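You operate a simulated robot arm through the tools that you are given. There is no shell and no other tool.

The job below is to be done with a simulated robot arm. You get a single attempt, and the scene is never put back.

TASK
Dab paste on top of the pink valve and press its seal home.
Fine: paste before the one push, paste block back where it stood, slide out at the end, dial as set. Set down upright: paste block. A coat counts when it lies all over at full strength: go over it till it gets no stronger.

Only the result counts: the job must be done as asked and must still hold three seconds after the hand-in. Knocking over, shifting, dropping, spilling or breaking anything else fails it. A push-on lid holds only when it is set on centred and level and pressed home; a screw cap is set on level and turned clockwise until tight.

THE ROBOT
A 6-joint arm with a two-finger parallel gripper, fixed in place. Base frame: the origin is at the foot of the arm, x ahead of it, y to its left, z up; the work surface is at about z = 780. Lengths are in mm, angles in degrees, forces in N, time in s.
With the tool pointing down near the work surface it reaches from about 240 to 640 mm from the base axis. Its first joint turns from -66.0 to 66.0 degrees. Payload 2.7 kg.
The TCP is the grasp point between the finger pads, 23 mm short of the fingertips. In the tool frame z runs along the fingers and y along their closing line. The gripper opens to 94 mm. The fingers are 38 mm wide and 10 mm thick; the gripper's body (54 by 96 mm) begins 39 mm behind the TCP.
Orientation is that of the tool frame in the base frame, as a unit quaternion [w, x, y, z]. With the fingers straight down and closing along the base's y, the tool's x points along the base's -x, its y along +y and its z along -z.

THE INTERFACE
- The arm moves only by the tool send_rows. Its argument "steps" is a list of rows, each a list of 7 numbers: the turn, a rotation vector about the base's x, y, z in degrees, then the shift along the base's x, y, z in mm, then the finger opening in mm, from 0 to 94. In form: [[wx, wy, wz, tx, ty, tz, jaw], ...]. A call has 1 to 20 rows; each row shifts and turns the commanded pose from where the row before left it. Each row takes 0.2 s and may step no farther than 50 mm and 8.6 degrees from the row before; otherwise, or with a gripper value out of range, the whole call is refused. A pose out of reach is approached as far as the arm can. The call stops where the force on the tool passes 70 N (or 10 N more than at its start, if that is more) or the arm is blocked; 0.2 s more then pass. The fingers move at their own pace (about 45 mm/s each) and stop on an object; they squeeze with about 32 N. The grip force told is the motor's: it shows also when the fingers shut on nothing. Time passes only in rows, and 0.2 s behind the last, so rows that do not move let the fingers close. It gives the time, the measured TCP pose, the force on the tool (base axes), the opening and the grip force at its end, in the units of the frame above (readings bear some noise), with the torque about the TCP (base axes, N m) and any sound that the robot's microphone picked up, and new pictures: "show" is both (left out), scene, wrist or none.
- Cameras (640 x 400 px; columns grow to the right, rows downward): "scene" is fixed at [87.5, -441.6, 1412.6]; the picture's right is [0.65, -0.76, 0.00], its down [-0.38, -0.32, -0.87] and it looks along [0.66, 0.56, -0.50] (base axes); focal length 334 px, centre (320, 200). "wrist" rides on the gripper at [87, 16, -74] in the tool frame; the picture's right is [-0.18, 0.98, 0.00], its down [-0.58, -0.11, -0.81] and it looks along [-0.79, -0.15, 0.59] (tool axes); focal length 243 px, centre (320, 200). There is no depth. A picture from a camera that has moved, and an enlarged one, comes with that camera's place and axes in the base frame and with its lens.
- close_up(camera, box): a new picture of the part [left, top, right, bottom] of that camera's present view, enlarged. It takes no simulated time.
- job_done(): hands the job in; it is judged then, once.

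Places have to be worked out from the pictures, the camera data and where the tool is seen. Open the gripper and draw the arm clear of the work before you hand the job in, unless the task says otherwise.

The tools are called after "Emit:" as a command line: name --pt "numbers of a row" for each row, then --argument value for the rest, lists and objects as JSON in quotes. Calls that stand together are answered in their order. send_rows: Moves the arm, as the interface text tells. Its arguments: {"type":"object","properties":{"steps":{"type":"array"},"show":{"type":"string","enum":["both","scene","wrist","none"]}},"required":["steps"]} The other tools are called the same way: close_up (camera, box) takes an enlarged picture of a part of a camera's view; job_done () hands the job in.

At the start:

```text
t: 0.0
eef_pos: [425.6, 12.8, 1215.6]
orientation: [0.0, 0.0, 1.0, 0.0]
ft_force: [-0.2, -0.3, 0.1]
moment: [0.01, 0.03, 0.03]
finger_gap: 93.8
grasp_force: 0.1
```

scene: 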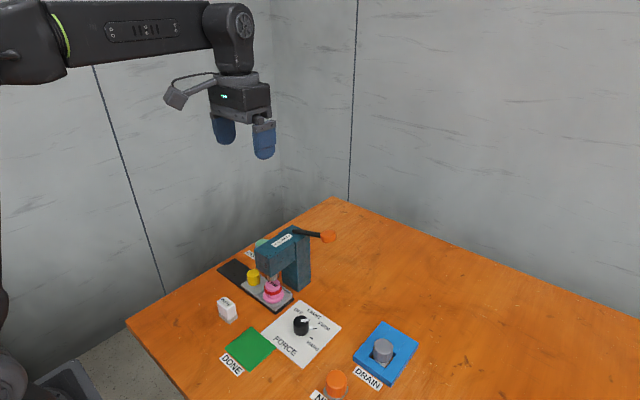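
wrist: 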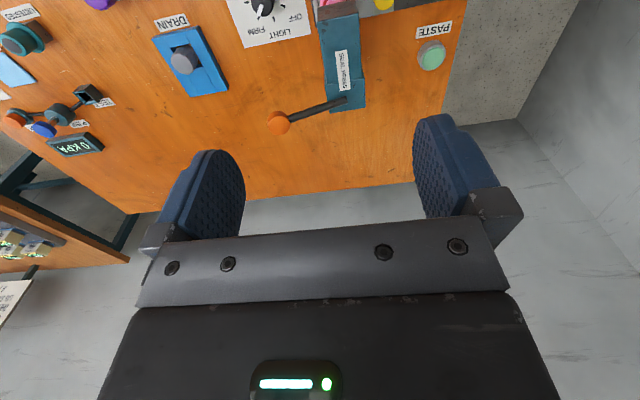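

I start by looking closely at both views to identify the press, the pink valve, the paste block and the dial.

Emit:
close_up --camera "scene" --box '[200, 210, 360, 310]'

Emit:
close_up --camera "scene" --box '[200, 280, 420, 400]'

Emit:
close_up --camera "wrist" --box '[220, 0, 480, 150]'

Emit:
close_up --camera "wrist" --box '[0, 0, 240, 170]'

```text
4.00 times, centred on (280, 260) of scene
camera zoom: at [87.5, -441.6, 1412.6], right [0.65, -0.76, 0.0], down [-0.38, -0.32, -0.87], along [0.66, 0.56, -0.5], focal length 1335 px, centre (480, -40)
```

zoom: 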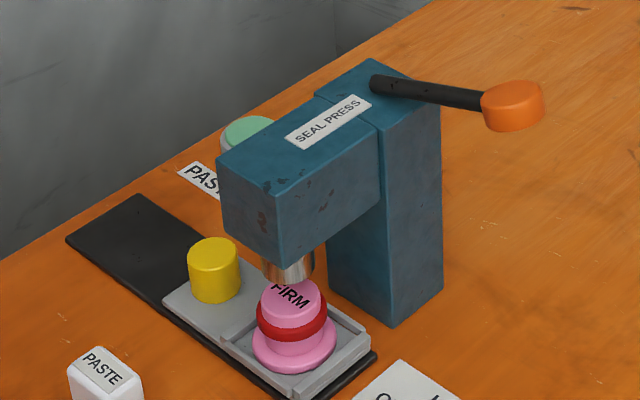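

```text
2.91 times, centred on (310, 340) of scene
camera zoom: at [87.5, -441.6, 1412.6], right [0.65, -0.76, 0.0], down [-0.38, -0.32, -0.87], along [0.66, 0.56, -0.5], focal length 971 px, centre (349, -207)
```

zoom: 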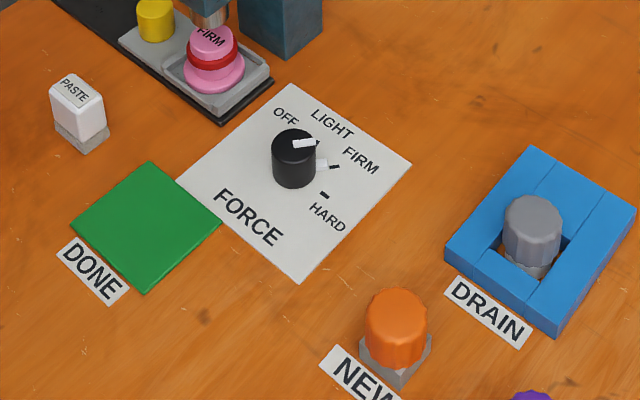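

```text
2.46 times, centred on (350, 75) of wrist
camera zoom: at [336.9, 28.1, 1290.0], right [0.18, 0.98, 0.0], down [0.58, -0.11, 0.81], along [0.79, -0.15, -0.59], focal length 597 px, centre (246, 508)
```

zoom: 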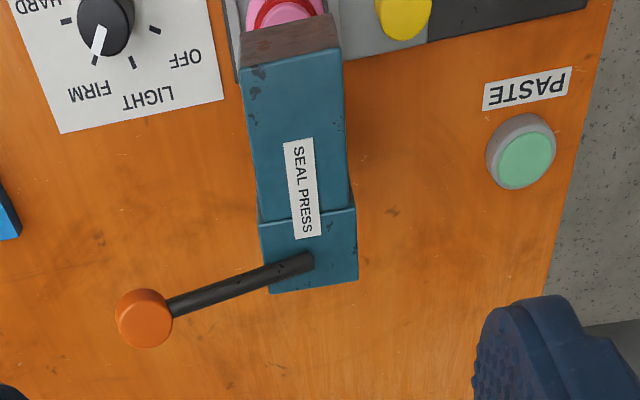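

```text
2.35 times, centred on (120, 85) of wrist
camera zoom: at [336.9, 28.1, 1290.0], right [0.18, 0.98, 0.0], down [0.58, -0.11, 0.81], along [0.79, -0.15, -0.59], focal length 571 px, centre (791, 471)
```

zoom: 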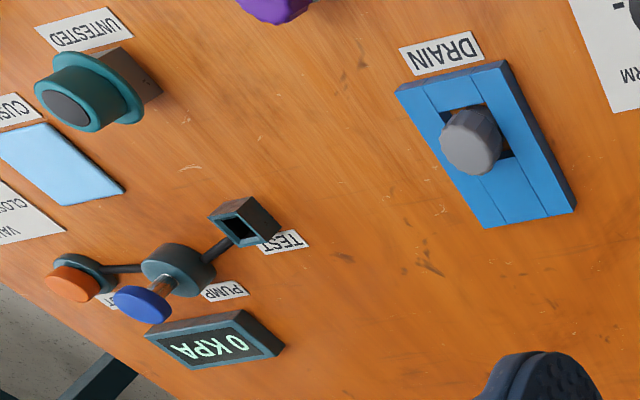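

The pink valve (marked FIRM) seems to be already under the ram at about (465, 25). The slide has a yellow knob at about y=90, and the track runs on to about y=230. The white PASTE block is near (368, 84), and a mint-topped pot labelled PASTE is near (580, 199). I'll move the wrist camera back and down for a better view of all of these.

Emit:
send_rows --pt "0 0 0 -28 10 -28 94" --pt "0 0 0 -28 10 -28 94" --pt "0 0 0 -28 10 -28 94" --pt "0 0 0 -28 10 -28 94" --pt "0 0 0 0 0 0 94"

```text
t: 1.2
eef_pos: [312.8, 54.2, 1102.9]
orientation: [0.0, 0.0, 1.0, 0.0]
ft_force: [-0.7, 0.3, 0.0]
moment: [0.03, 0.0, 0.0]
finger_gap: 94.1
grasp_force: 0.1
camera wrist: at [225.5, 68.8, 1177.0], right [0.18, 0.98, 0.0], down [0.58, -0.11, 0.81], along [0.79, -0.15, -0.59], focal length 243 px, centre (320, 200)
```

scene: 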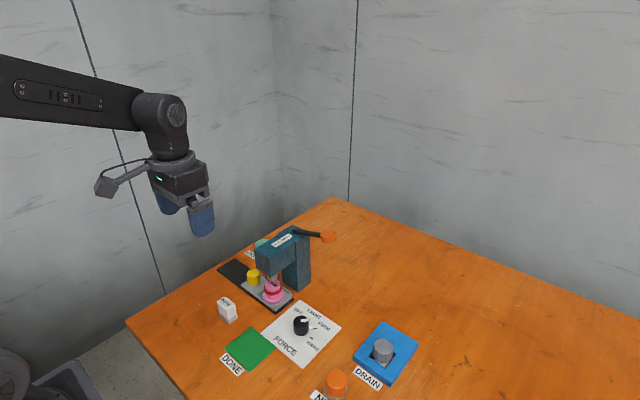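
wrist: 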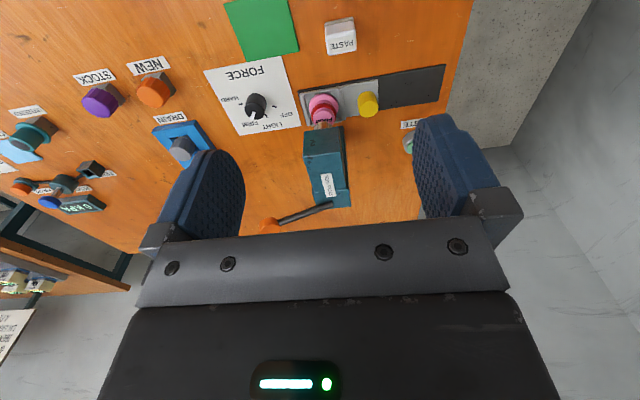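

Now I take close-ups of each part.

Emit:
close_up --camera "wrist" --box '[290, 60, 460, 166]'

Emit:
close_up --camera "wrist" --box '[200, 50, 310, 140]'

Emit:
close_up --camera "wrist" --box '[300, 0, 380, 60]'

Emit:
close_up --camera "wrist" --box '[0, 40, 220, 230]'

Emit:
close_up --camera "scene" --box '[210, 280, 270, 330]'

```text
3.76 times, centred on (375, 113) of wrist
camera zoom: at [225.5, 68.8, 1177.0], right [0.18, 0.98, 0.0], down [0.58, -0.11, 0.81], along [0.79, -0.15, -0.59], focal length 913 px, centre (113, 528)
```

zoom: 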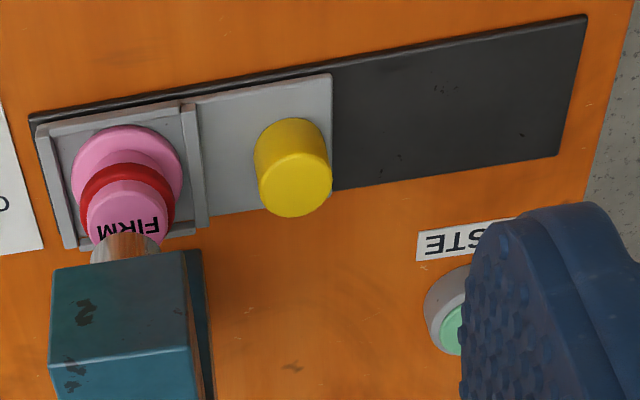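

```text
4.44 times, centred on (255, 95) of wrist
camera zoom: at [225.5, 68.8, 1177.0], right [0.18, 0.98, 0.0], down [0.58, -0.11, 0.81], along [0.79, -0.15, -0.59], focal length 1078 px, centre (609, 667)
```

zoom: 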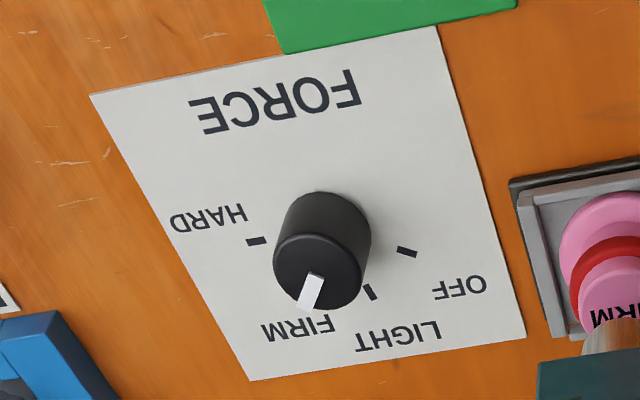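

```text
6.67 times, centred on (340, 30) of wrist
camera zoom: at [225.5, 68.8, 1177.0], right [0.18, 0.98, 0.0], down [0.58, -0.11, 0.81], along [0.79, -0.15, -0.59], focal length 1618 px, centre (187, 1333)
```

zoom: 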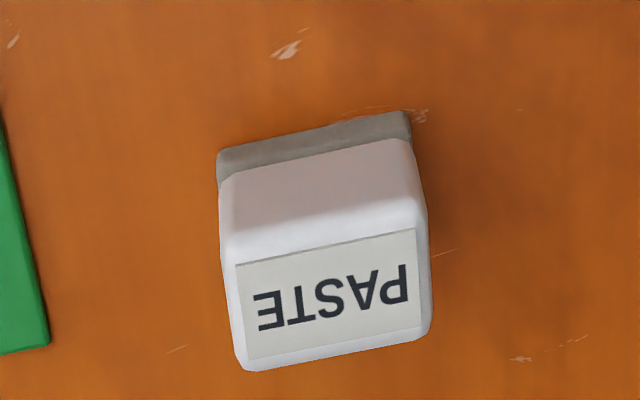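

```text
2.11 times, centred on (110, 135) of wrist
camera zoom: at [225.5, 68.8, 1177.0], right [0.18, 0.98, 0.0], down [0.58, -0.11, 0.81], along [0.79, -0.15, -0.59], focal length 511 px, centre (762, 337)
```

zoom: 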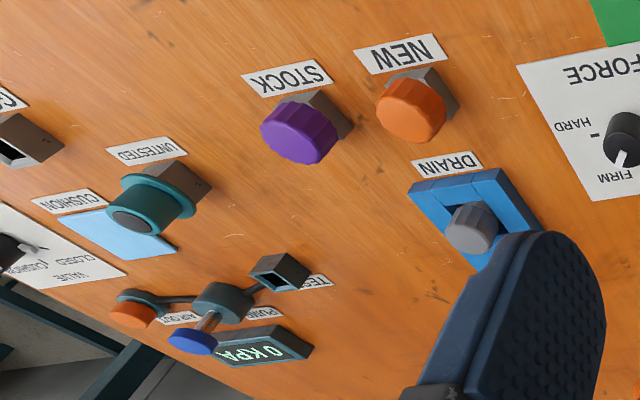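

```text
8.00 times, centred on (240, 305) of scene
camera zoom: at [87.5, -441.6, 1412.6], right [0.65, -0.76, 0.0], down [-0.38, -0.32, -0.87], along [0.66, 0.56, -0.5], focal length 2671 px, centre (960, -640)
```

zoom: 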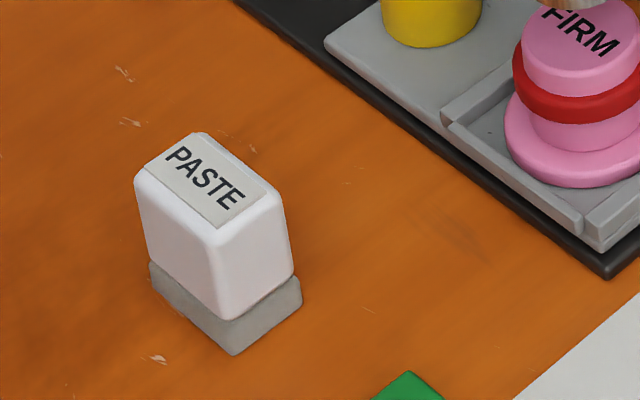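

The white PASTE block is a dabber: a white body on a grey sponge, about 28×40×52 mm, at (364, 75). The dial already points to FIRM, which matches the valve, so I leave it. Next I turn the gripper -90° so the fingers close along x with the camera away from the press, and go above the yellow knob at about (468, 104, 822).

Emit:
send_rows --pt "0 0 -8.5 13 4.2 -13 94" --pt "0 0 -8.5 13 4.2 -13 94" --pt "0 0 -8.5 13 4.2 -13 94" --pt "0 0 -8.5 13 4.2 -13 94" --pt "0 0 -8.5 13 4.2 -13 94" --pt "0 0 -8.5 13 4.2 -13 94" --pt "0 0 -8.5 13 4.2 -13 94" --pt "0 0 -8.5 13 4.2 -13 94" --pt "0 0 -8.5 13 4.2 -13 94" --pt "0 0 -8.5 13 4.2 -13 94" --pt "0 0 -5 13 4.2 -13 94" --pt "0 0 0 12.2 3.6 -13 94" --pt "0 0 0 0 0 0 94"

```text
t: 4.0
eef_pos: [467.2, 103.2, 948.4]
orientation: [0.0, 0.707, 0.707, 0.0]
ft_force: [-0.5, -0.7, 0.1]
moment: [0.0, -0.01, 0.0]
finger_gap: 93.7
grasp_force: 0.1
camera wrist: at [482.7, 188.6, 1022.0], right [0.98, -0.18, 0.0], down [-0.11, -0.58, 0.81], along [-0.15, -0.79, -0.59], focal length 243 px, centre (320, 200)
```

scene: 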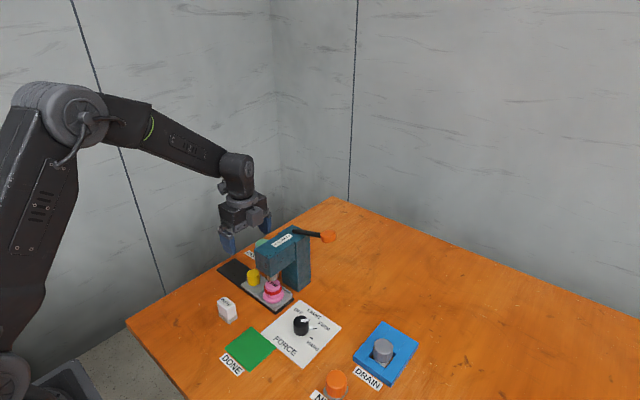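
wrist: 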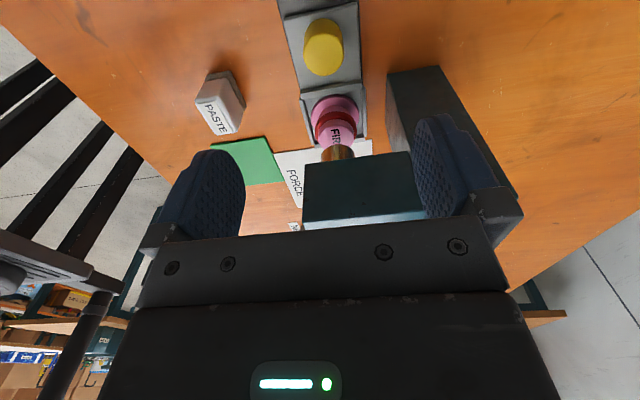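

The knob's place is confirmed at about (469, 105). I go down around it and close on it.

Emit:
send_rows --pt "0 0 0 1 1.5 -30 70" --pt "0 0 0 0 0 -30 70" --pt "0 0 0 0 0 -30 70" --pt "0 0 0 0 0 -20 70" --pt "0 0 0 0 0 -16 70" --pt "0 0 0 0 0 0 28" --pt "0 0 0 0 0 0 28" --pt "0 0 0 0 0 0 28" --pt "0 0 0 0 0 0 28"

```text
t: 6.0
eef_pos: [469.0, 104.6, 822.5]
orientation: [0.001, 0.706, 0.708, 0.001]
ft_force: [16.9, 7.4, -8.4]
moment: [-0.25, 0.2, 0.01]
finger_gap: 33.9
grasp_force: 7.2
camera wrist: at [484.5, 189.9, 896.8], right [0.98, -0.18, 0.0], down [-0.11, -0.58, 0.81], along [-0.15, -0.79, -0.59], focal length 243 px, centre (320, 200)
```

scene: 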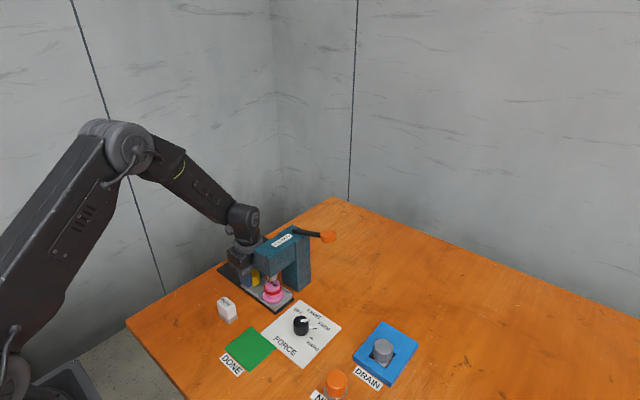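
wrist: 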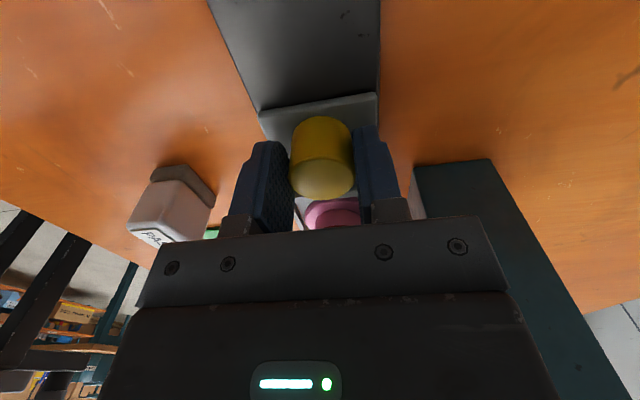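

The fingers are on the knob with some sideways bias, so I let the grip settle with a tiny +x shift.

Emit:
send_rows --pt "0 0 0 1 0 0 25" --pt "0 0 0 0 0 0 25" --pt "0 0 0 0 0 0 25" --show "none"

```text
t: 6.8
eef_pos: [469.0, 104.0, 822.7]
orientation: [0.0, 0.707, 0.707, 0.0]
ft_force: [14.6, 7.3, -0.3]
moment: [-0.54, -0.32, -0.33]
finger_gap: 33.2
grasp_force: 9.8
```

Measured x lags the command while the force reads +15, so the bias may be the other way. I test a shift in -x.

Emit:
send_rows --pt "0 0 0 -2 0 0 25" --pt "0 0 0 0 0 0 25" --pt "0 0 0 0 0 0 25" --show "none"

```text
t: 7.6
eef_pos: [468.2, 105.0, 823.2]
orientation: [0.002, 0.707, 0.707, 0.002]
ft_force: [21.6, 1.2, -2.0]
moment: [-0.43, 0.0, -0.01]
finger_gap: 34.5
grasp_force: 10.9
```

Shifting -x raised the force, so the knob lies more to +x. I shift +5 and look.

Emit:
send_rows --pt "0 0 0 3 0 0 25" --pt "0 0 0 2 0 0 25" --pt "0 0 0 0 0 0 25" --show "wrist"

Emit:
close_up --camera "wrist" --box '[220, 80, 440, 240]'

```text
t: 8.4
eef_pos: [470.2, 104.2, 821.9]
orientation: [-0.002, 0.707, 0.707, -0.002]
ft_force: [-10.1, -0.1, 17.7]
moment: [0.39, -0.23, -0.04]
finger_gap: 31.5
grasp_force: 45.0
camera wrist: at [486.4, 190.2, 896.0], right [0.98, -0.18, 0.0], down [-0.1, -0.58, 0.81], along [-0.15, -0.79, -0.59], focal length 243 px, centre (320, 200)
```

wrist: 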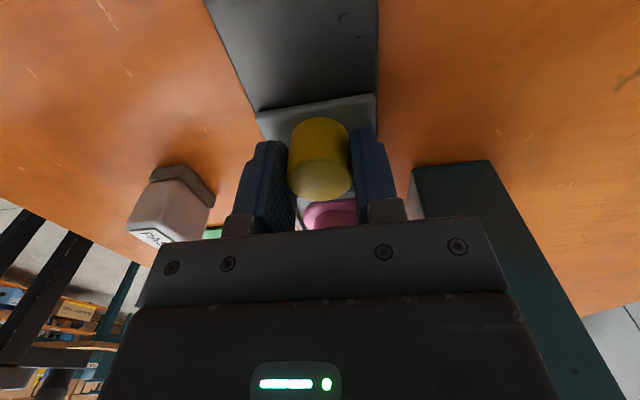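

```text
2.50 times, centred on (330, 160) of wrist
camera zoom: at [486.4, 190.2, 896.0], right [0.98, -0.18, 0.0], down [-0.1, -0.58, 0.81], along [-0.15, -0.79, -0.59], focal length 606 px, centre (295, 300)
```

zoom: 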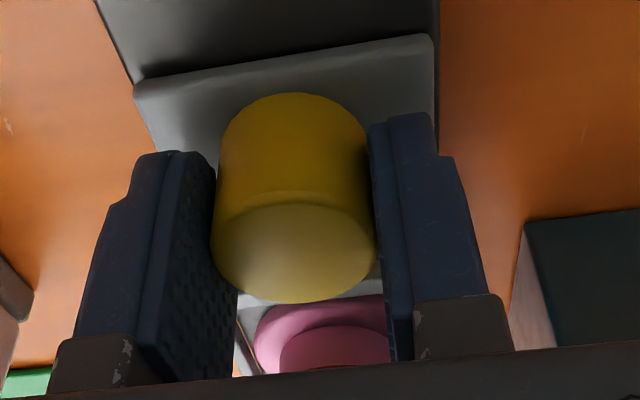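

Grip is now 45 N on the knob. I draw the slide out in +y gently.

Emit:
send_rows --pt "0 0 0 -1.5 5 0 25" --pt "0 0 0 0 8 0 25" --pt "0 0 0 0 8 0 25" --pt "0 0 0 0 8 0 25" --pt "0 0 0 0 0 0 25"

```text
t: 9.6
eef_pos: [469.8, 133.2, 822.2]
orientation: [0.0, 0.706, 0.708, -0.001]
ft_force: [-9.6, -1.3, 10.1]
moment: [0.04, -0.41, 0.16]
finger_gap: 31.7
grasp_force: 44.7
camera wrist: at [486.1, 218.9, 896.0], right [0.98, -0.18, 0.0], down [-0.11, -0.58, 0.81], along [-0.15, -0.79, -0.59], focal length 243 px, centre (320, 200)
```

scene: 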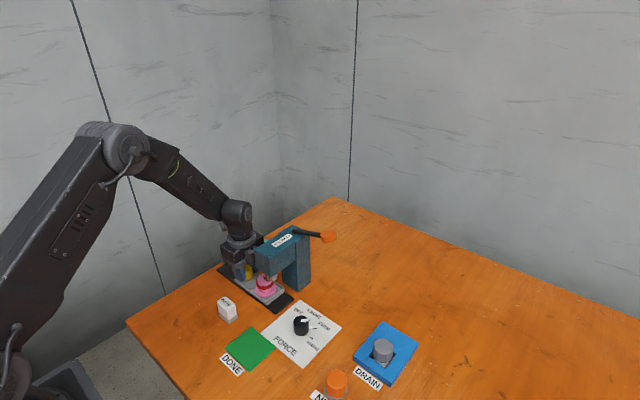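
wrist: 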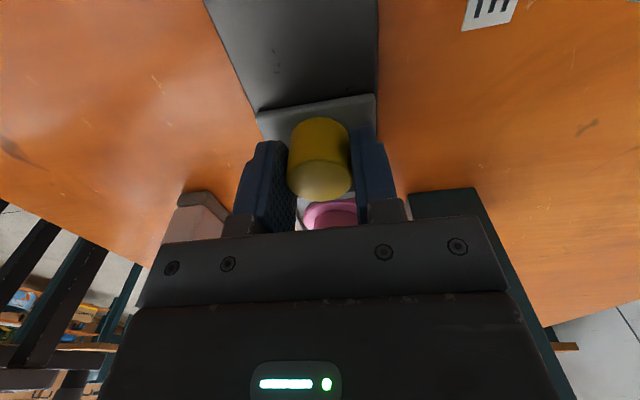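

The slide follows easily. I continue drawing it out towards the end stop.

Emit:
send_rows --pt "0 0 0 0 8 0 25" --pt "0 0 0 0 8 0 25" --pt "0 0 0 0 8 0 25" --pt "0 0 0 0 8 0 25" --pt "0 0 0 0 8 0 25" --pt "0 0 0 0 6 0 25" --pt "0 0 0 0 0 0 25"

```text
t: 11.2
eef_pos: [470.5, 178.5, 821.5]
orientation: [0.0, 0.707, 0.707, -0.001]
ft_force: [-9.3, -0.9, 1.0]
moment: [-0.27, -0.42, -0.11]
finger_gap: 31.7
grasp_force: 44.8
camera wrist: at [486.0, 264.9, 896.0], right [0.98, -0.18, 0.0], down [-0.11, -0.58, 0.81], along [-0.15, -0.79, -0.59], focal length 243 px, centre (320, 200)
```

scene: 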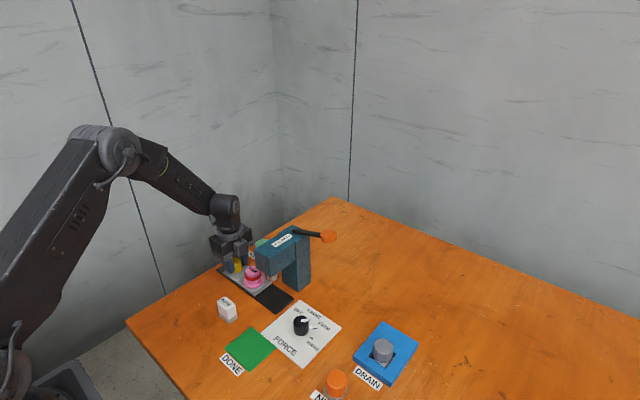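
wrist: 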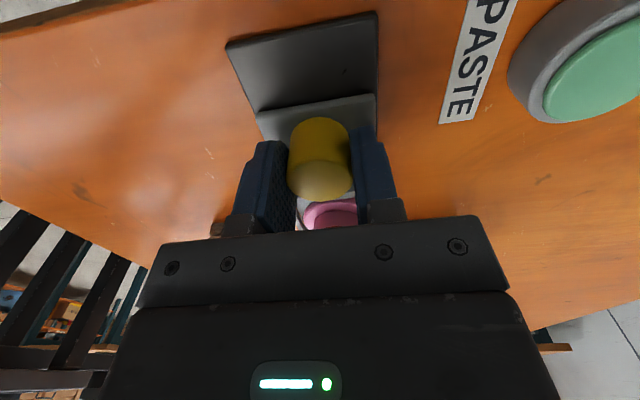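

Emit:
send_rows --pt "0 0 0 0 5 0 25" --pt "0 0 0 0 5 0 25" --pt "0 0 0 0 5 0 25" --pt "0 0 0 0 5 0 25" --pt "0 0 0 0 5 0 25" --pt "0 0 0 0 0 0 25"

```text
t: 12.6
eef_pos: [470.1, 203.3, 822.3]
orientation: [0.0, 0.707, 0.707, -0.002]
ft_force: [-9.4, 0.0, -7.5]
moment: [0.28, -0.39, 0.05]
finger_gap: 31.5
grasp_force: 44.8
camera wrist: at [486.1, 290.0, 896.0], right [0.98, -0.18, 0.0], down [-0.11, -0.58, 0.81], along [-0.15, -0.79, -0.59], focal length 243 px, centre (320, 200)
```

scene: 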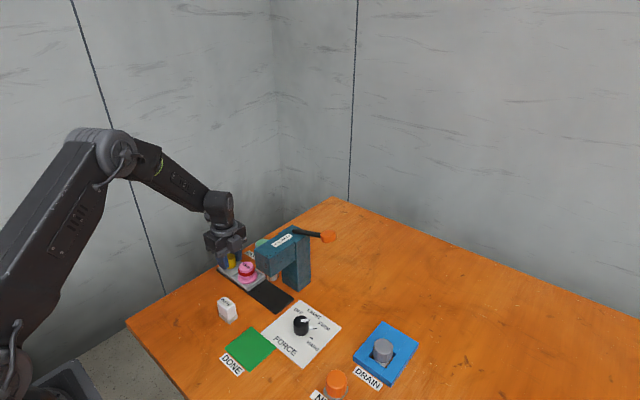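
wrist: 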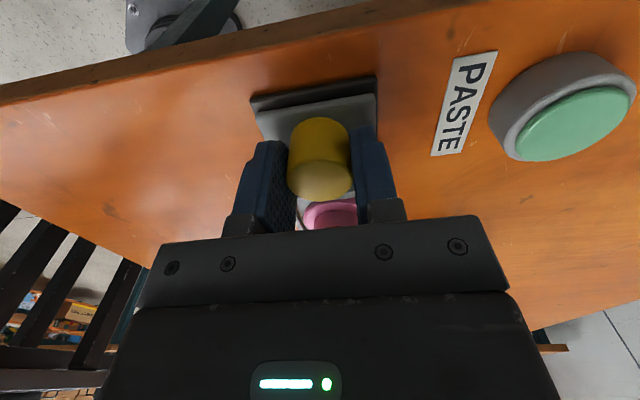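

Nearly at the track's end, so I creep on to feel the stop.

Emit:
send_rows --pt "0 0 0 0 3 0 25" --pt "0 0 0 0 3 0 25" --pt "0 0 0 0 2 0 25" --pt "0 0 0 0 0 0 25" --show "none"

```text
t: 13.6
eef_pos: [469.9, 207.9, 820.9]
orientation: [-0.001, 0.708, 0.706, -0.002]
ft_force: [-5.9, -34.2, 0.6]
moment: [-0.56, -0.54, 0.04]
finger_gap: 32.0
grasp_force: 45.0
```

The end stop is reached (knob at y≈207), so the valve now sits at about (469, 133). I ease off, release the knob and rise, then look.

Emit:
send_rows --pt "0 0 0 0 -3 0 25" --pt "0 0 0 0 0 0 60" --pt "0 0 0 0 0 0 60" --pt "0 0 0 0 0 0 60" --pt "0 0 0 0 0 30 60" --pt "0 0 0 0 0 40 60" --pt "0 0 0 0 0 40 60" --pt "0 0 0 0 0 40 60" --pt "0 0 0 0 0 0 60"

Emit:
close_up --camera "scene" --box '[200, 220, 320, 300]'

Emit:
close_up --camera "wrist" --box '[240, 0, 440, 130]'

```text
t: 15.6
eef_pos: [470.9, 208.4, 971.2]
orientation: [0.0, 0.707, 0.708, -0.001]
ft_force: [0.2, -0.4, -0.4]
moment: [-0.01, 0.0, 0.01]
finger_gap: 60.0
grasp_force: 0.1
camera wrist: at [485.9, 294.9, 1045.9], right [0.98, -0.18, 0.0], down [-0.11, -0.58, 0.81], along [-0.15, -0.79, -0.59], focal length 243 px, centre (320, 200)
```

scene: 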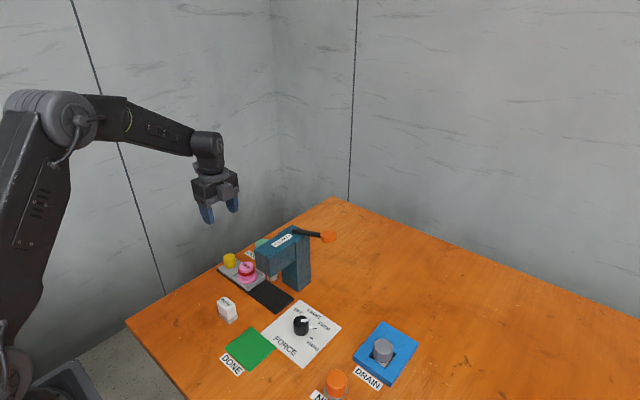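
wrist: 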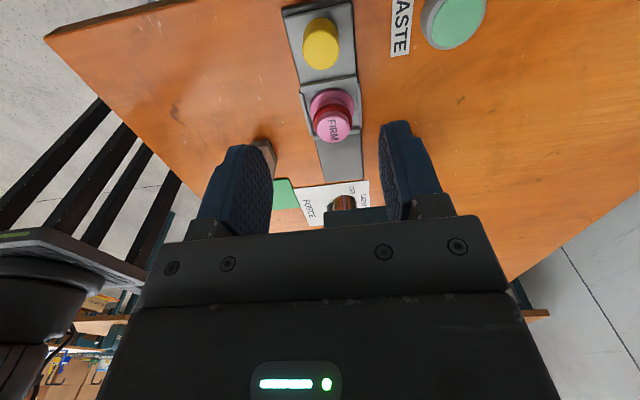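

```text
5.00 times, centred on (260, 260) of scene
camera zoom: at [87.5, -441.6, 1412.6], right [0.65, -0.76, 0.0], down [-0.38, -0.32, -0.87], along [0.66, 0.56, -0.5], focal length 1669 px, centre (620, -100)
```

zoom: 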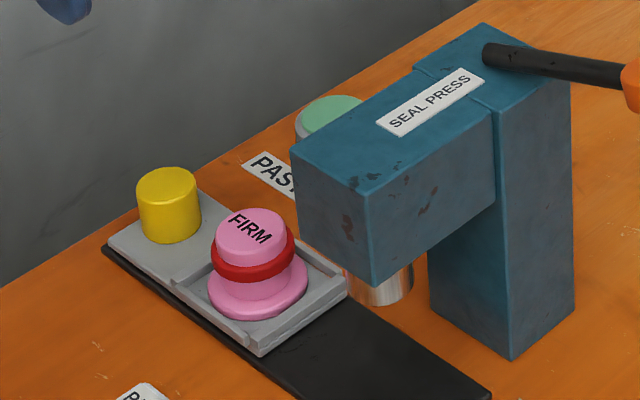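

```text
3.08 times, centred on (340, 65) of wrist
camera zoom: at [485.9, 294.9, 1045.9], right [0.98, -0.18, 0.0], down [-0.11, -0.58, 0.81], along [-0.15, -0.79, -0.59], focal length 746 px, centre (258, 615)
```

zoom: 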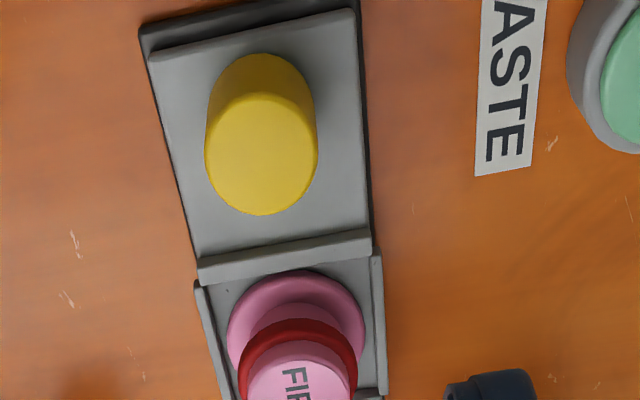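

The valve now stands clear of the ram at about (469, 131), top at z≈827. I take a closer look at the paste pot before fetching the block.

Emit:
send_rows --pt "0 0 0 0 20 -35 60" --pt "0 0 0 0 20 -35 60" --pt "0 0 0 0 0 0 60" --show "wrist"

Emit:
close_up --camera "wrist" --box '[400, 50, 560, 150]'

Emit:
close_up --camera "wrist" --box '[270, 80, 400, 200]'

```text
t: 16.4
eef_pos: [470.0, 250.3, 900.7]
orientation: [-0.001, 0.707, 0.707, 0.0]
ft_force: [0.3, 0.4, -1.0]
moment: [0.02, 0.0, 0.01]
finger_gap: 60.1
grasp_force: 0.0
camera wrist: at [485.6, 335.3, 975.0], right [0.98, -0.18, 0.0], down [-0.11, -0.58, 0.81], along [-0.15, -0.79, -0.59], focal length 243 px, centre (320, 200)
```

wrist: 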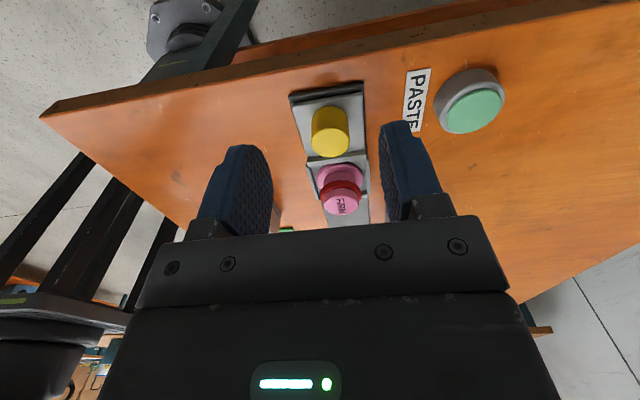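

```text
4.00 times, centred on (480, 100) of wrist
camera zoom: at [485.6, 335.3, 975.0], right [0.98, -0.18, 0.0], down [-0.11, -0.58, 0.81], along [-0.15, -0.79, -0.59], focal length 970 px, centre (-320, 600)
```

zoom: 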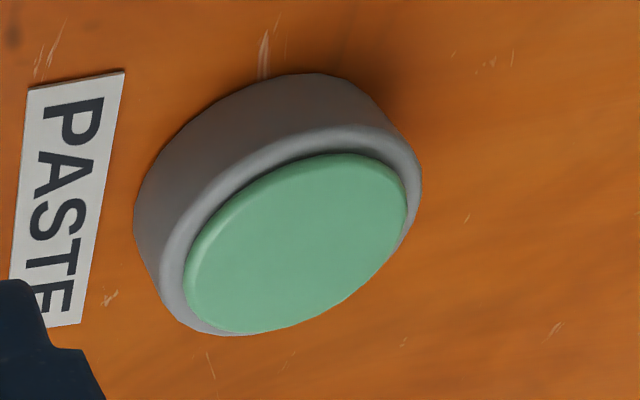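

```text
3.33 times, centred on (335, 140) of wrist
camera zoom: at [485.6, 335.3, 975.0], right [0.98, -0.18, 0.0], down [-0.11, -0.58, 0.81], along [-0.15, -0.79, -0.59], focal length 809 px, centre (270, 400)
```

zoom: 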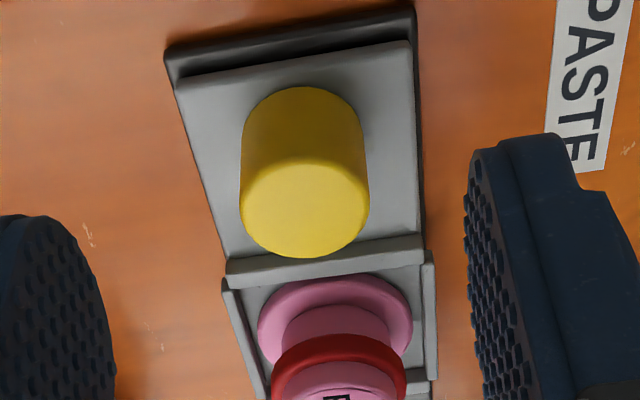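

The pot has a mint pad about 49 mm across, slightly proud of the rim, at about (584, 202, 798). Now I move over to the paste block with the same gripper orientation.

Emit:
send_rows --pt "0 0 0 -22 -35 6 60" --pt "0 0 0 -22 -35 6 60" --pt "0 0 0 -22 -35 6 60" --pt "0 0 0 -22 -35 6 60" --pt "0 0 0 -20 -37 6 60" --pt "0 0 0 0 0 0 60"

Emit:
close_up --camera "wrist" --box '[240, 0, 400, 120]'

```text
t: 17.8
eef_pos: [361.1, 70.8, 930.6]
orientation: [0.0, 0.707, 0.707, -0.001]
ft_force: [0.2, 0.7, -0.3]
moment: [0.02, -0.05, 0.02]
finger_gap: 60.3
grasp_force: 0.0
camera wrist: at [376.9, 157.5, 1005.3], right [0.98, -0.18, 0.0], down [-0.11, -0.58, 0.81], along [-0.15, -0.79, -0.59], focal length 243 px, centre (320, 200)
```

scene: 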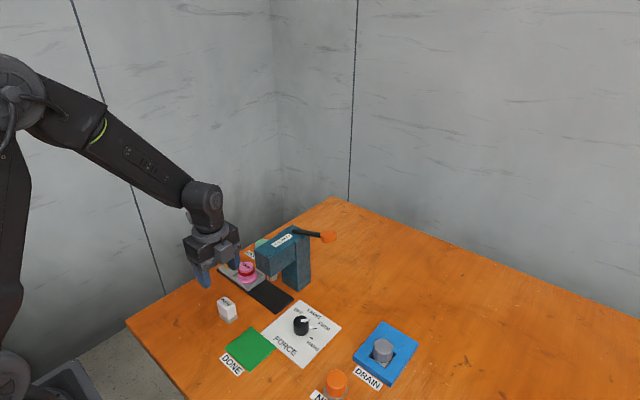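
wrist: 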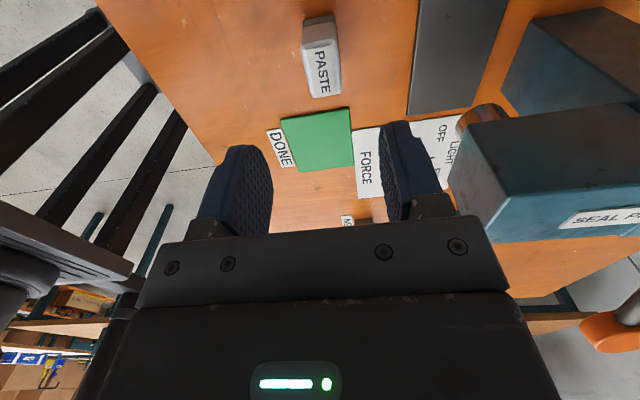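

```text
3.33 times, centred on (320, 60) of wrist
camera zoom: at [376.9, 157.5, 1005.3], right [0.98, -0.18, 0.0], down [-0.11, -0.58, 0.81], along [-0.15, -0.79, -0.59], focal length 809 px, centre (320, 667)
```

zoom: 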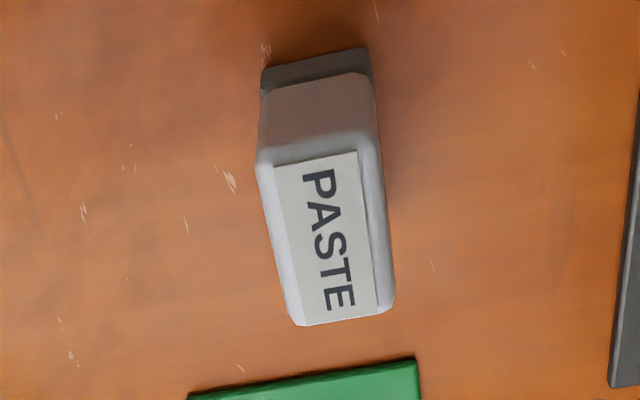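

The block top spans x 352–375, y 58–91, so its centre is about (364, 75). I descend to z≈816 and grip it.

Emit:
send_rows --pt "0 0 0 3 4 -30 60" --pt "0 0 0 0 0 -30 60" --pt "0 0 0 0 0 -30 60" --pt "0 0 0 0 0 -14 60" --pt "0 0 0 0 0 -10 60" --pt "0 0 0 0 0 0 45" --pt "0 0 0 0 0 0 35"

Emit:
close_up --camera "wrist" --box '[200, 80, 440, 240]'

```text
t: 19.4
eef_pos: [364.2, 76.7, 817.8]
orientation: [0.0, 0.707, 0.707, 0.0]
ft_force: [-0.5, 0.5, -0.7]
moment: [0.0, 0.0, 0.0]
finger_gap: 34.9
grasp_force: 0.1
camera wrist: at [381.3, 162.2, 891.4], right [0.98, -0.18, 0.0], down [-0.11, -0.58, 0.81], along [-0.15, -0.79, -0.59], focal length 243 px, centre (320, 200)
```

scene: 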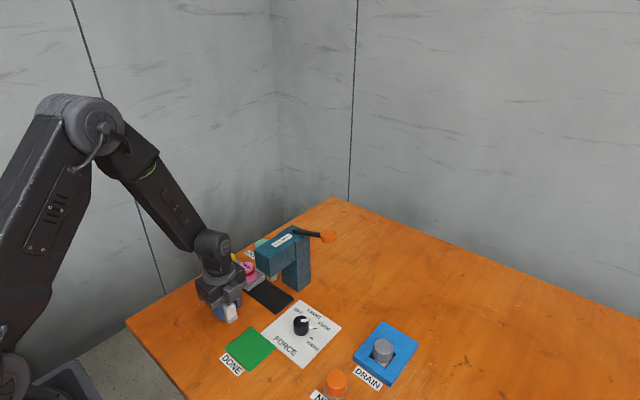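
wrist: 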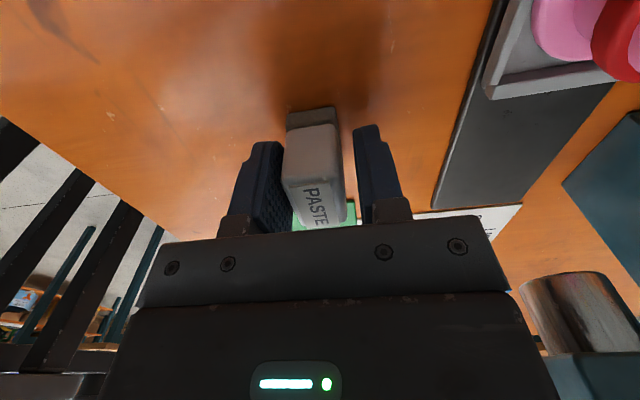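

```text
2.50 times, centred on (320, 160) of wrist
camera zoom: at [381.3, 162.2, 891.4], right [0.98, -0.18, 0.0], down [-0.11, -0.58, 0.81], along [-0.15, -0.79, -0.59], focal length 606 px, centre (320, 300)
```

zoom: 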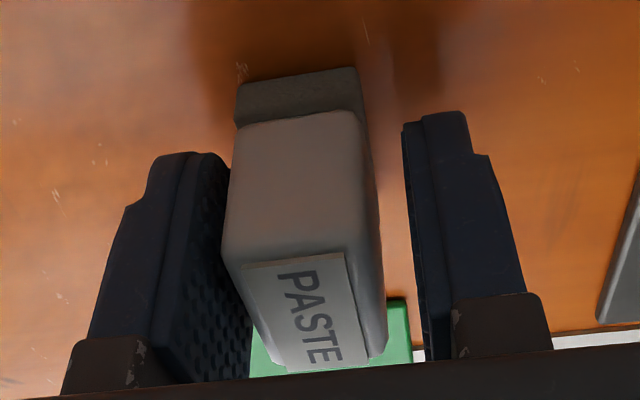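

The block sits closer to the -x finger, by about 3 mm. I centre on it so closing doesn't shift it, then grip.

Emit:
send_rows --pt "0 0 0 -3.2 0 0 36" --pt "0 0 0 0 0 0 33" --pt "0 0 0 0 0 0 30" --pt "0 0 0 0 0 0 28" --show "wrist"

Emit:
close_up --camera "wrist" --box '[200, 80, 440, 240]'

```text
t: 20.4
eef_pos: [361.5, 76.0, 817.8]
orientation: [0.0, 0.707, 0.707, 0.0]
ft_force: [-0.1, 0.6, 0.3]
moment: [-0.02, 0.0, 0.03]
finger_gap: 28.0
grasp_force: 0.1
camera wrist: at [377.9, 161.9, 891.8], right [0.98, -0.18, 0.0], down [-0.11, -0.58, 0.81], along [-0.15, -0.79, -0.59], focal length 243 px, centre (320, 200)
```

wrist: 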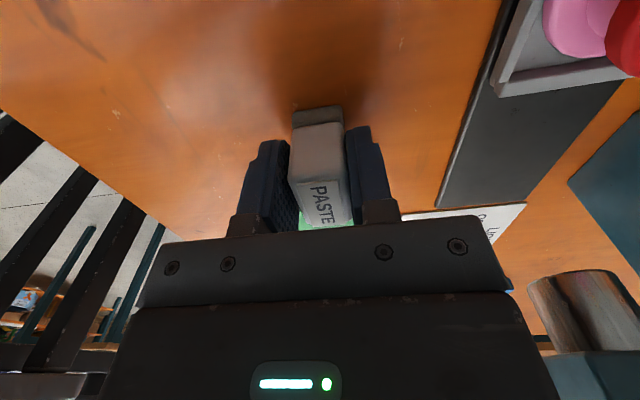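

```text
2.50 times, centred on (320, 160) of wrist
camera zoom: at [377.9, 161.9, 891.8], right [0.98, -0.18, 0.0], down [-0.11, -0.58, 0.81], along [-0.15, -0.79, -0.59], focal length 606 px, centre (320, 300)
```

zoom: 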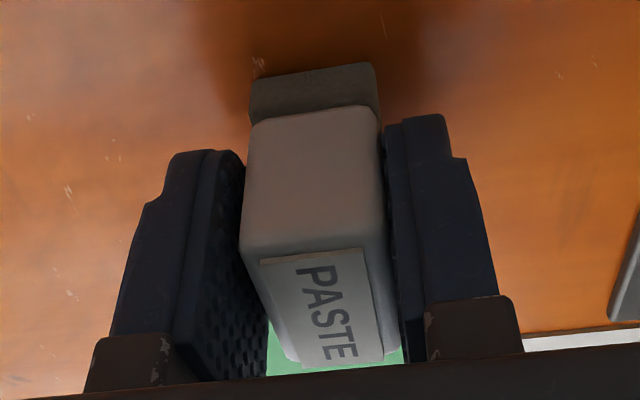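

Well centred with about a millimetre free on each side. I close fully and lift gently.

Emit:
send_rows --pt "0 0 0 0 0 0 24" --pt "0 0 0 0 0 0 18" --pt "0 0 0 0 0 0 18" --pt "0 0 0 0 0 0 18" --show "none"

```text
t: 21.4
eef_pos: [361.7, 75.7, 817.8]
orientation: [-0.001, 0.707, 0.707, 0.0]
ft_force: [-0.1, 0.9, 0.5]
moment: [0.01, 0.0, -0.01]
finger_gap: 25.3
grasp_force: 32.3
```

Block held firmly at 25.3 mm, with the bottom about 38 mm below the TCP. I lift it and carry it over to the paste pot, with the bottom staying above the valve's height.

Emit:
send_rows --pt "0 0 0 0 0 15 18" --pt "0 0 0 0 0 30 18" --pt "0 0 0 0 0 40 18" --pt "0 0 0 31.8 18 0 18" --pt "0 0 0 31.8 18 0 18" --pt "0 0 0 31.8 18 0 18" --pt "0 0 0 31.8 18 0 18" --pt "0 0 0 31.8 18 0 18" --pt "0 0 0 31.8 18 0 18" --pt "0 0 0 31.8 18 0 18" --pt "0 0 0 0 0 0 18"

Emit:
close_up --camera "scene" --box '[200, 190, 340, 300]'

Emit:
close_up --camera "wrist" --box '[200, 40, 440, 240]'

```text
t: 23.8
eef_pos: [584.9, 202.2, 903.1]
orientation: [0.0, 0.707, 0.707, -0.001]
ft_force: [0.6, 0.0, 0.2]
moment: [-0.06, -0.02, -0.03]
finger_gap: 25.4
grasp_force: 31.9
camera wrist: at [601.5, 287.5, 977.0], right [0.98, -0.18, 0.0], down [-0.11, -0.58, 0.81], along [-0.15, -0.79, -0.59], focal length 243 px, centre (320, 200)
```

scene: 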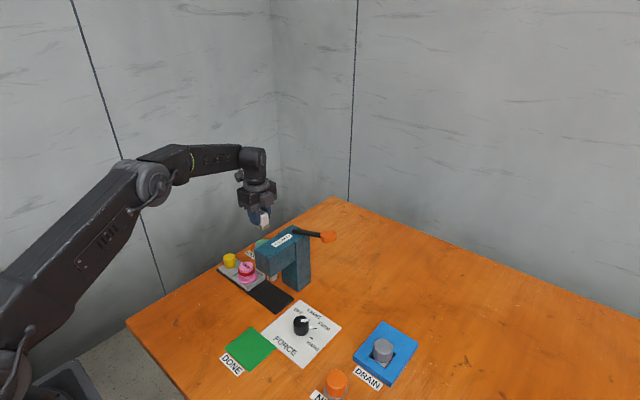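
wrist: 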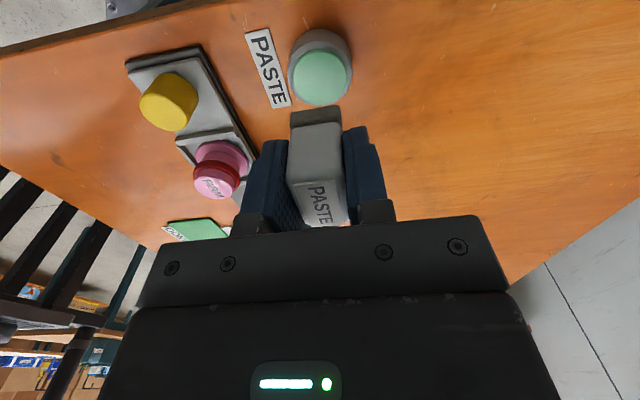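

```text
3.64 times, centred on (270, 245) of scene
camera zoom: at [87.5, -441.6, 1412.6], right [0.65, -0.76, 0.0], down [-0.38, -0.32, -0.87], along [0.66, 0.56, -0.5], focal length 1214 px, centre (502, 36)
```

zoom: 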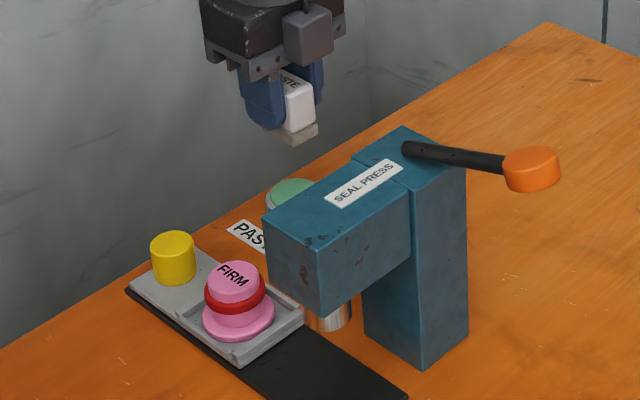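

```text
2.00 times, centred on (320, 140) of wrist
camera zoom: at [601.5, 287.5, 977.0], right [0.98, -0.18, 0.0], down [-0.11, -0.58, 0.81], along [-0.15, -0.79, -0.59], focal length 485 px, centre (320, 320)
```

zoom: 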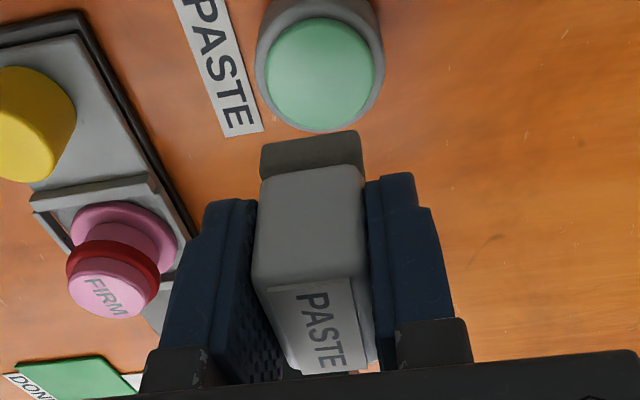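

The pot's centre is computed at about (585, 201), right under the block. I descend to just above the pad, then check.

Emit:
send_rows --pt "0 0 0 0 0 -20 18" --pt "0 0 0 0 0 -20 18" --pt "0 0 0 0 0 -12 18" --pt "0 0 0 0 0 0 18" --show "wrist"

Emit:
close_up --camera "wrist" --box '[240, 60, 400, 200]'

```text
t: 24.8
eef_pos: [585.8, 202.3, 851.7]
orientation: [0.001, 0.707, 0.707, 0.0]
ft_force: [-0.3, 0.0, -0.6]
moment: [0.02, -0.02, -0.02]
finger_gap: 25.1
grasp_force: 31.9
camera wrist: at [601.1, 288.1, 925.1], right [0.98, -0.18, 0.0], down [-0.11, -0.58, 0.81], along [-0.15, -0.79, -0.59], focal length 243 px, centre (320, 200)
```

wrist: 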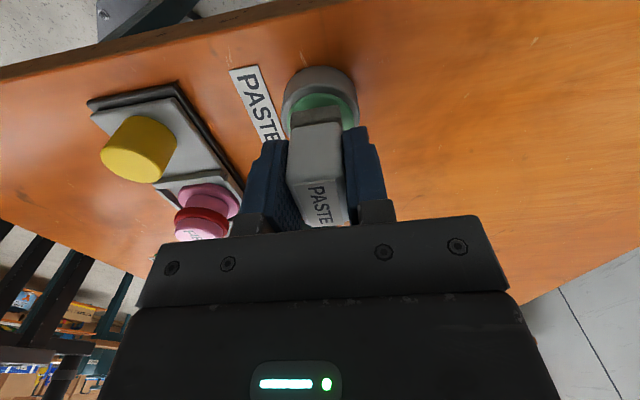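

```text
2.86 times, centred on (320, 130) of wrist
camera zoom: at [601.1, 288.1, 925.1], right [0.98, -0.18, 0.0], down [-0.11, -0.58, 0.81], along [-0.15, -0.79, -0.59], focal length 693 px, centre (320, 400)
```

zoom: 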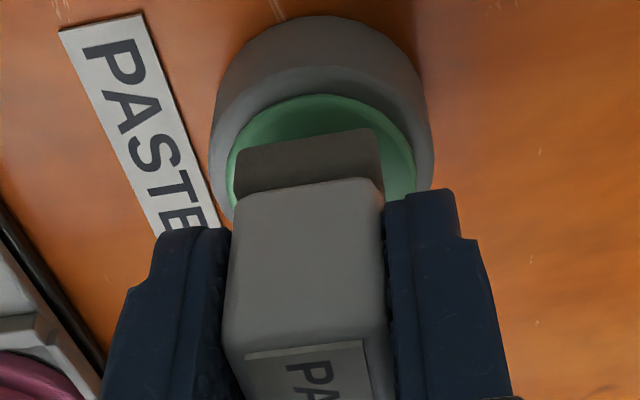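

The block is about 10 mm above the mint pad and centred on it. I lower in small steps until there is light contact.

Emit:
send_rows --pt "0 0 0 0 0 -3 18" --pt "0 0 0 0 0 -3 18" --pt "0 0 0 0 0 -2 18" --pt "0 0 0 0 0 -1 18" --pt "0 0 0 0 0 0 18" --show "none"

```text
t: 26.0
eef_pos: [585.1, 202.4, 844.1]
orientation: [0.0, 0.707, 0.707, 0.001]
ft_force: [-2.7, -2.5, 9.9]
moment: [-0.08, 0.16, 0.0]
finger_gap: 25.3
grasp_force: 31.6
```

Contact at TCP z≈844 with 10 N. I press a touch more and hold briefly, then lift and look at the sponge.

Emit:
send_rows --pt "0 0 0 0 0 -0.7 18" --pt "0 0 0 0 0 0 18" --pt "0 0 0 0 0 0 18" --show "none"

Emit:
send_rows --pt "0 0 0 0 0 5 18" --pt "0 0 0 0 0 20 18" --pt "0 0 0 0 0 30 18" --pt "0 0 0 0 0 0 18"

Emit:
close_up --camera "scene" --box '[230, 190, 310, 250]'

Emit:
close_up --camera "wrist" --box '[240, 20, 400, 160]'

```text
t: 26.8
eef_pos: [584.7, 203.4, 843.2]
orientation: [0.002, 0.707, 0.707, 0.002]
ft_force: [-1.7, -1.3, 22.5]
moment: [-0.1, 0.13, 0.0]
finger_gap: 25.3
grasp_force: 32.1
```

```text
t: 27.8
eef_pos: [584.7, 202.2, 895.3]
orientation: [0.0, 0.708, 0.707, -0.001]
ft_force: [0.1, -0.3, -0.4]
moment: [0.0, 0.01, 0.03]
finger_gap: 24.9
grasp_force: 31.7
camera wrist: at [600.4, 288.1, 969.8], right [0.98, -0.18, 0.0], down [-0.11, -0.58, 0.81], along [-0.15, -0.79, -0.59], focal length 243 px, centre (320, 200)
```

scene: 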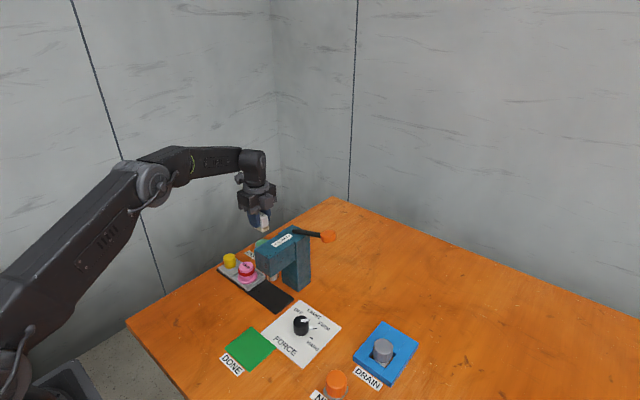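
wrist: 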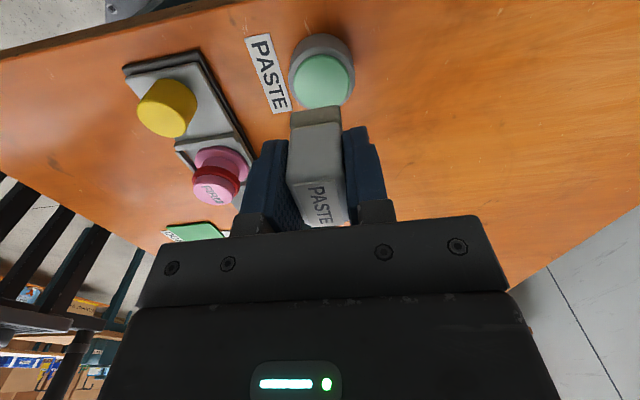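

```text
6.67 times, centred on (270, 220) of scene
camera zoom: at [87.5, -441.6, 1412.6], right [0.65, -0.76, 0.0], down [-0.38, -0.32, -0.87], along [0.66, 0.56, -0.5], focal length 2226 px, centre (653, 67)
```

zoom: 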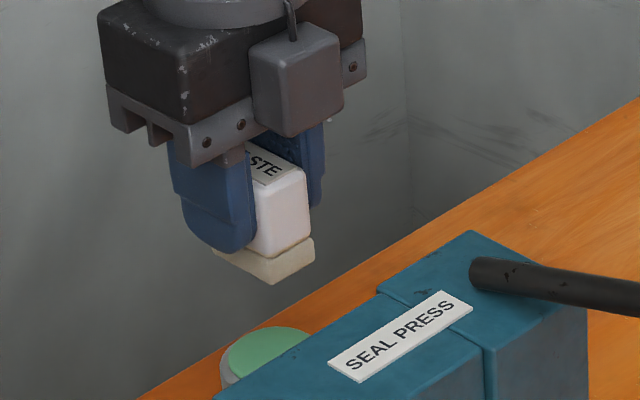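

```text
2.86 times, centred on (320, 90) of wrist
camera zoom: at [600.4, 288.1, 969.8], right [0.98, -0.18, 0.0], down [-0.11, -0.58, 0.81], along [-0.15, -0.79, -0.59], focal length 693 px, centre (320, 514)
```

zoom: 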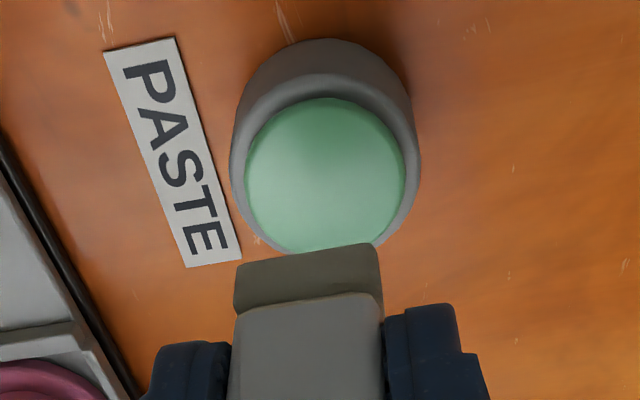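

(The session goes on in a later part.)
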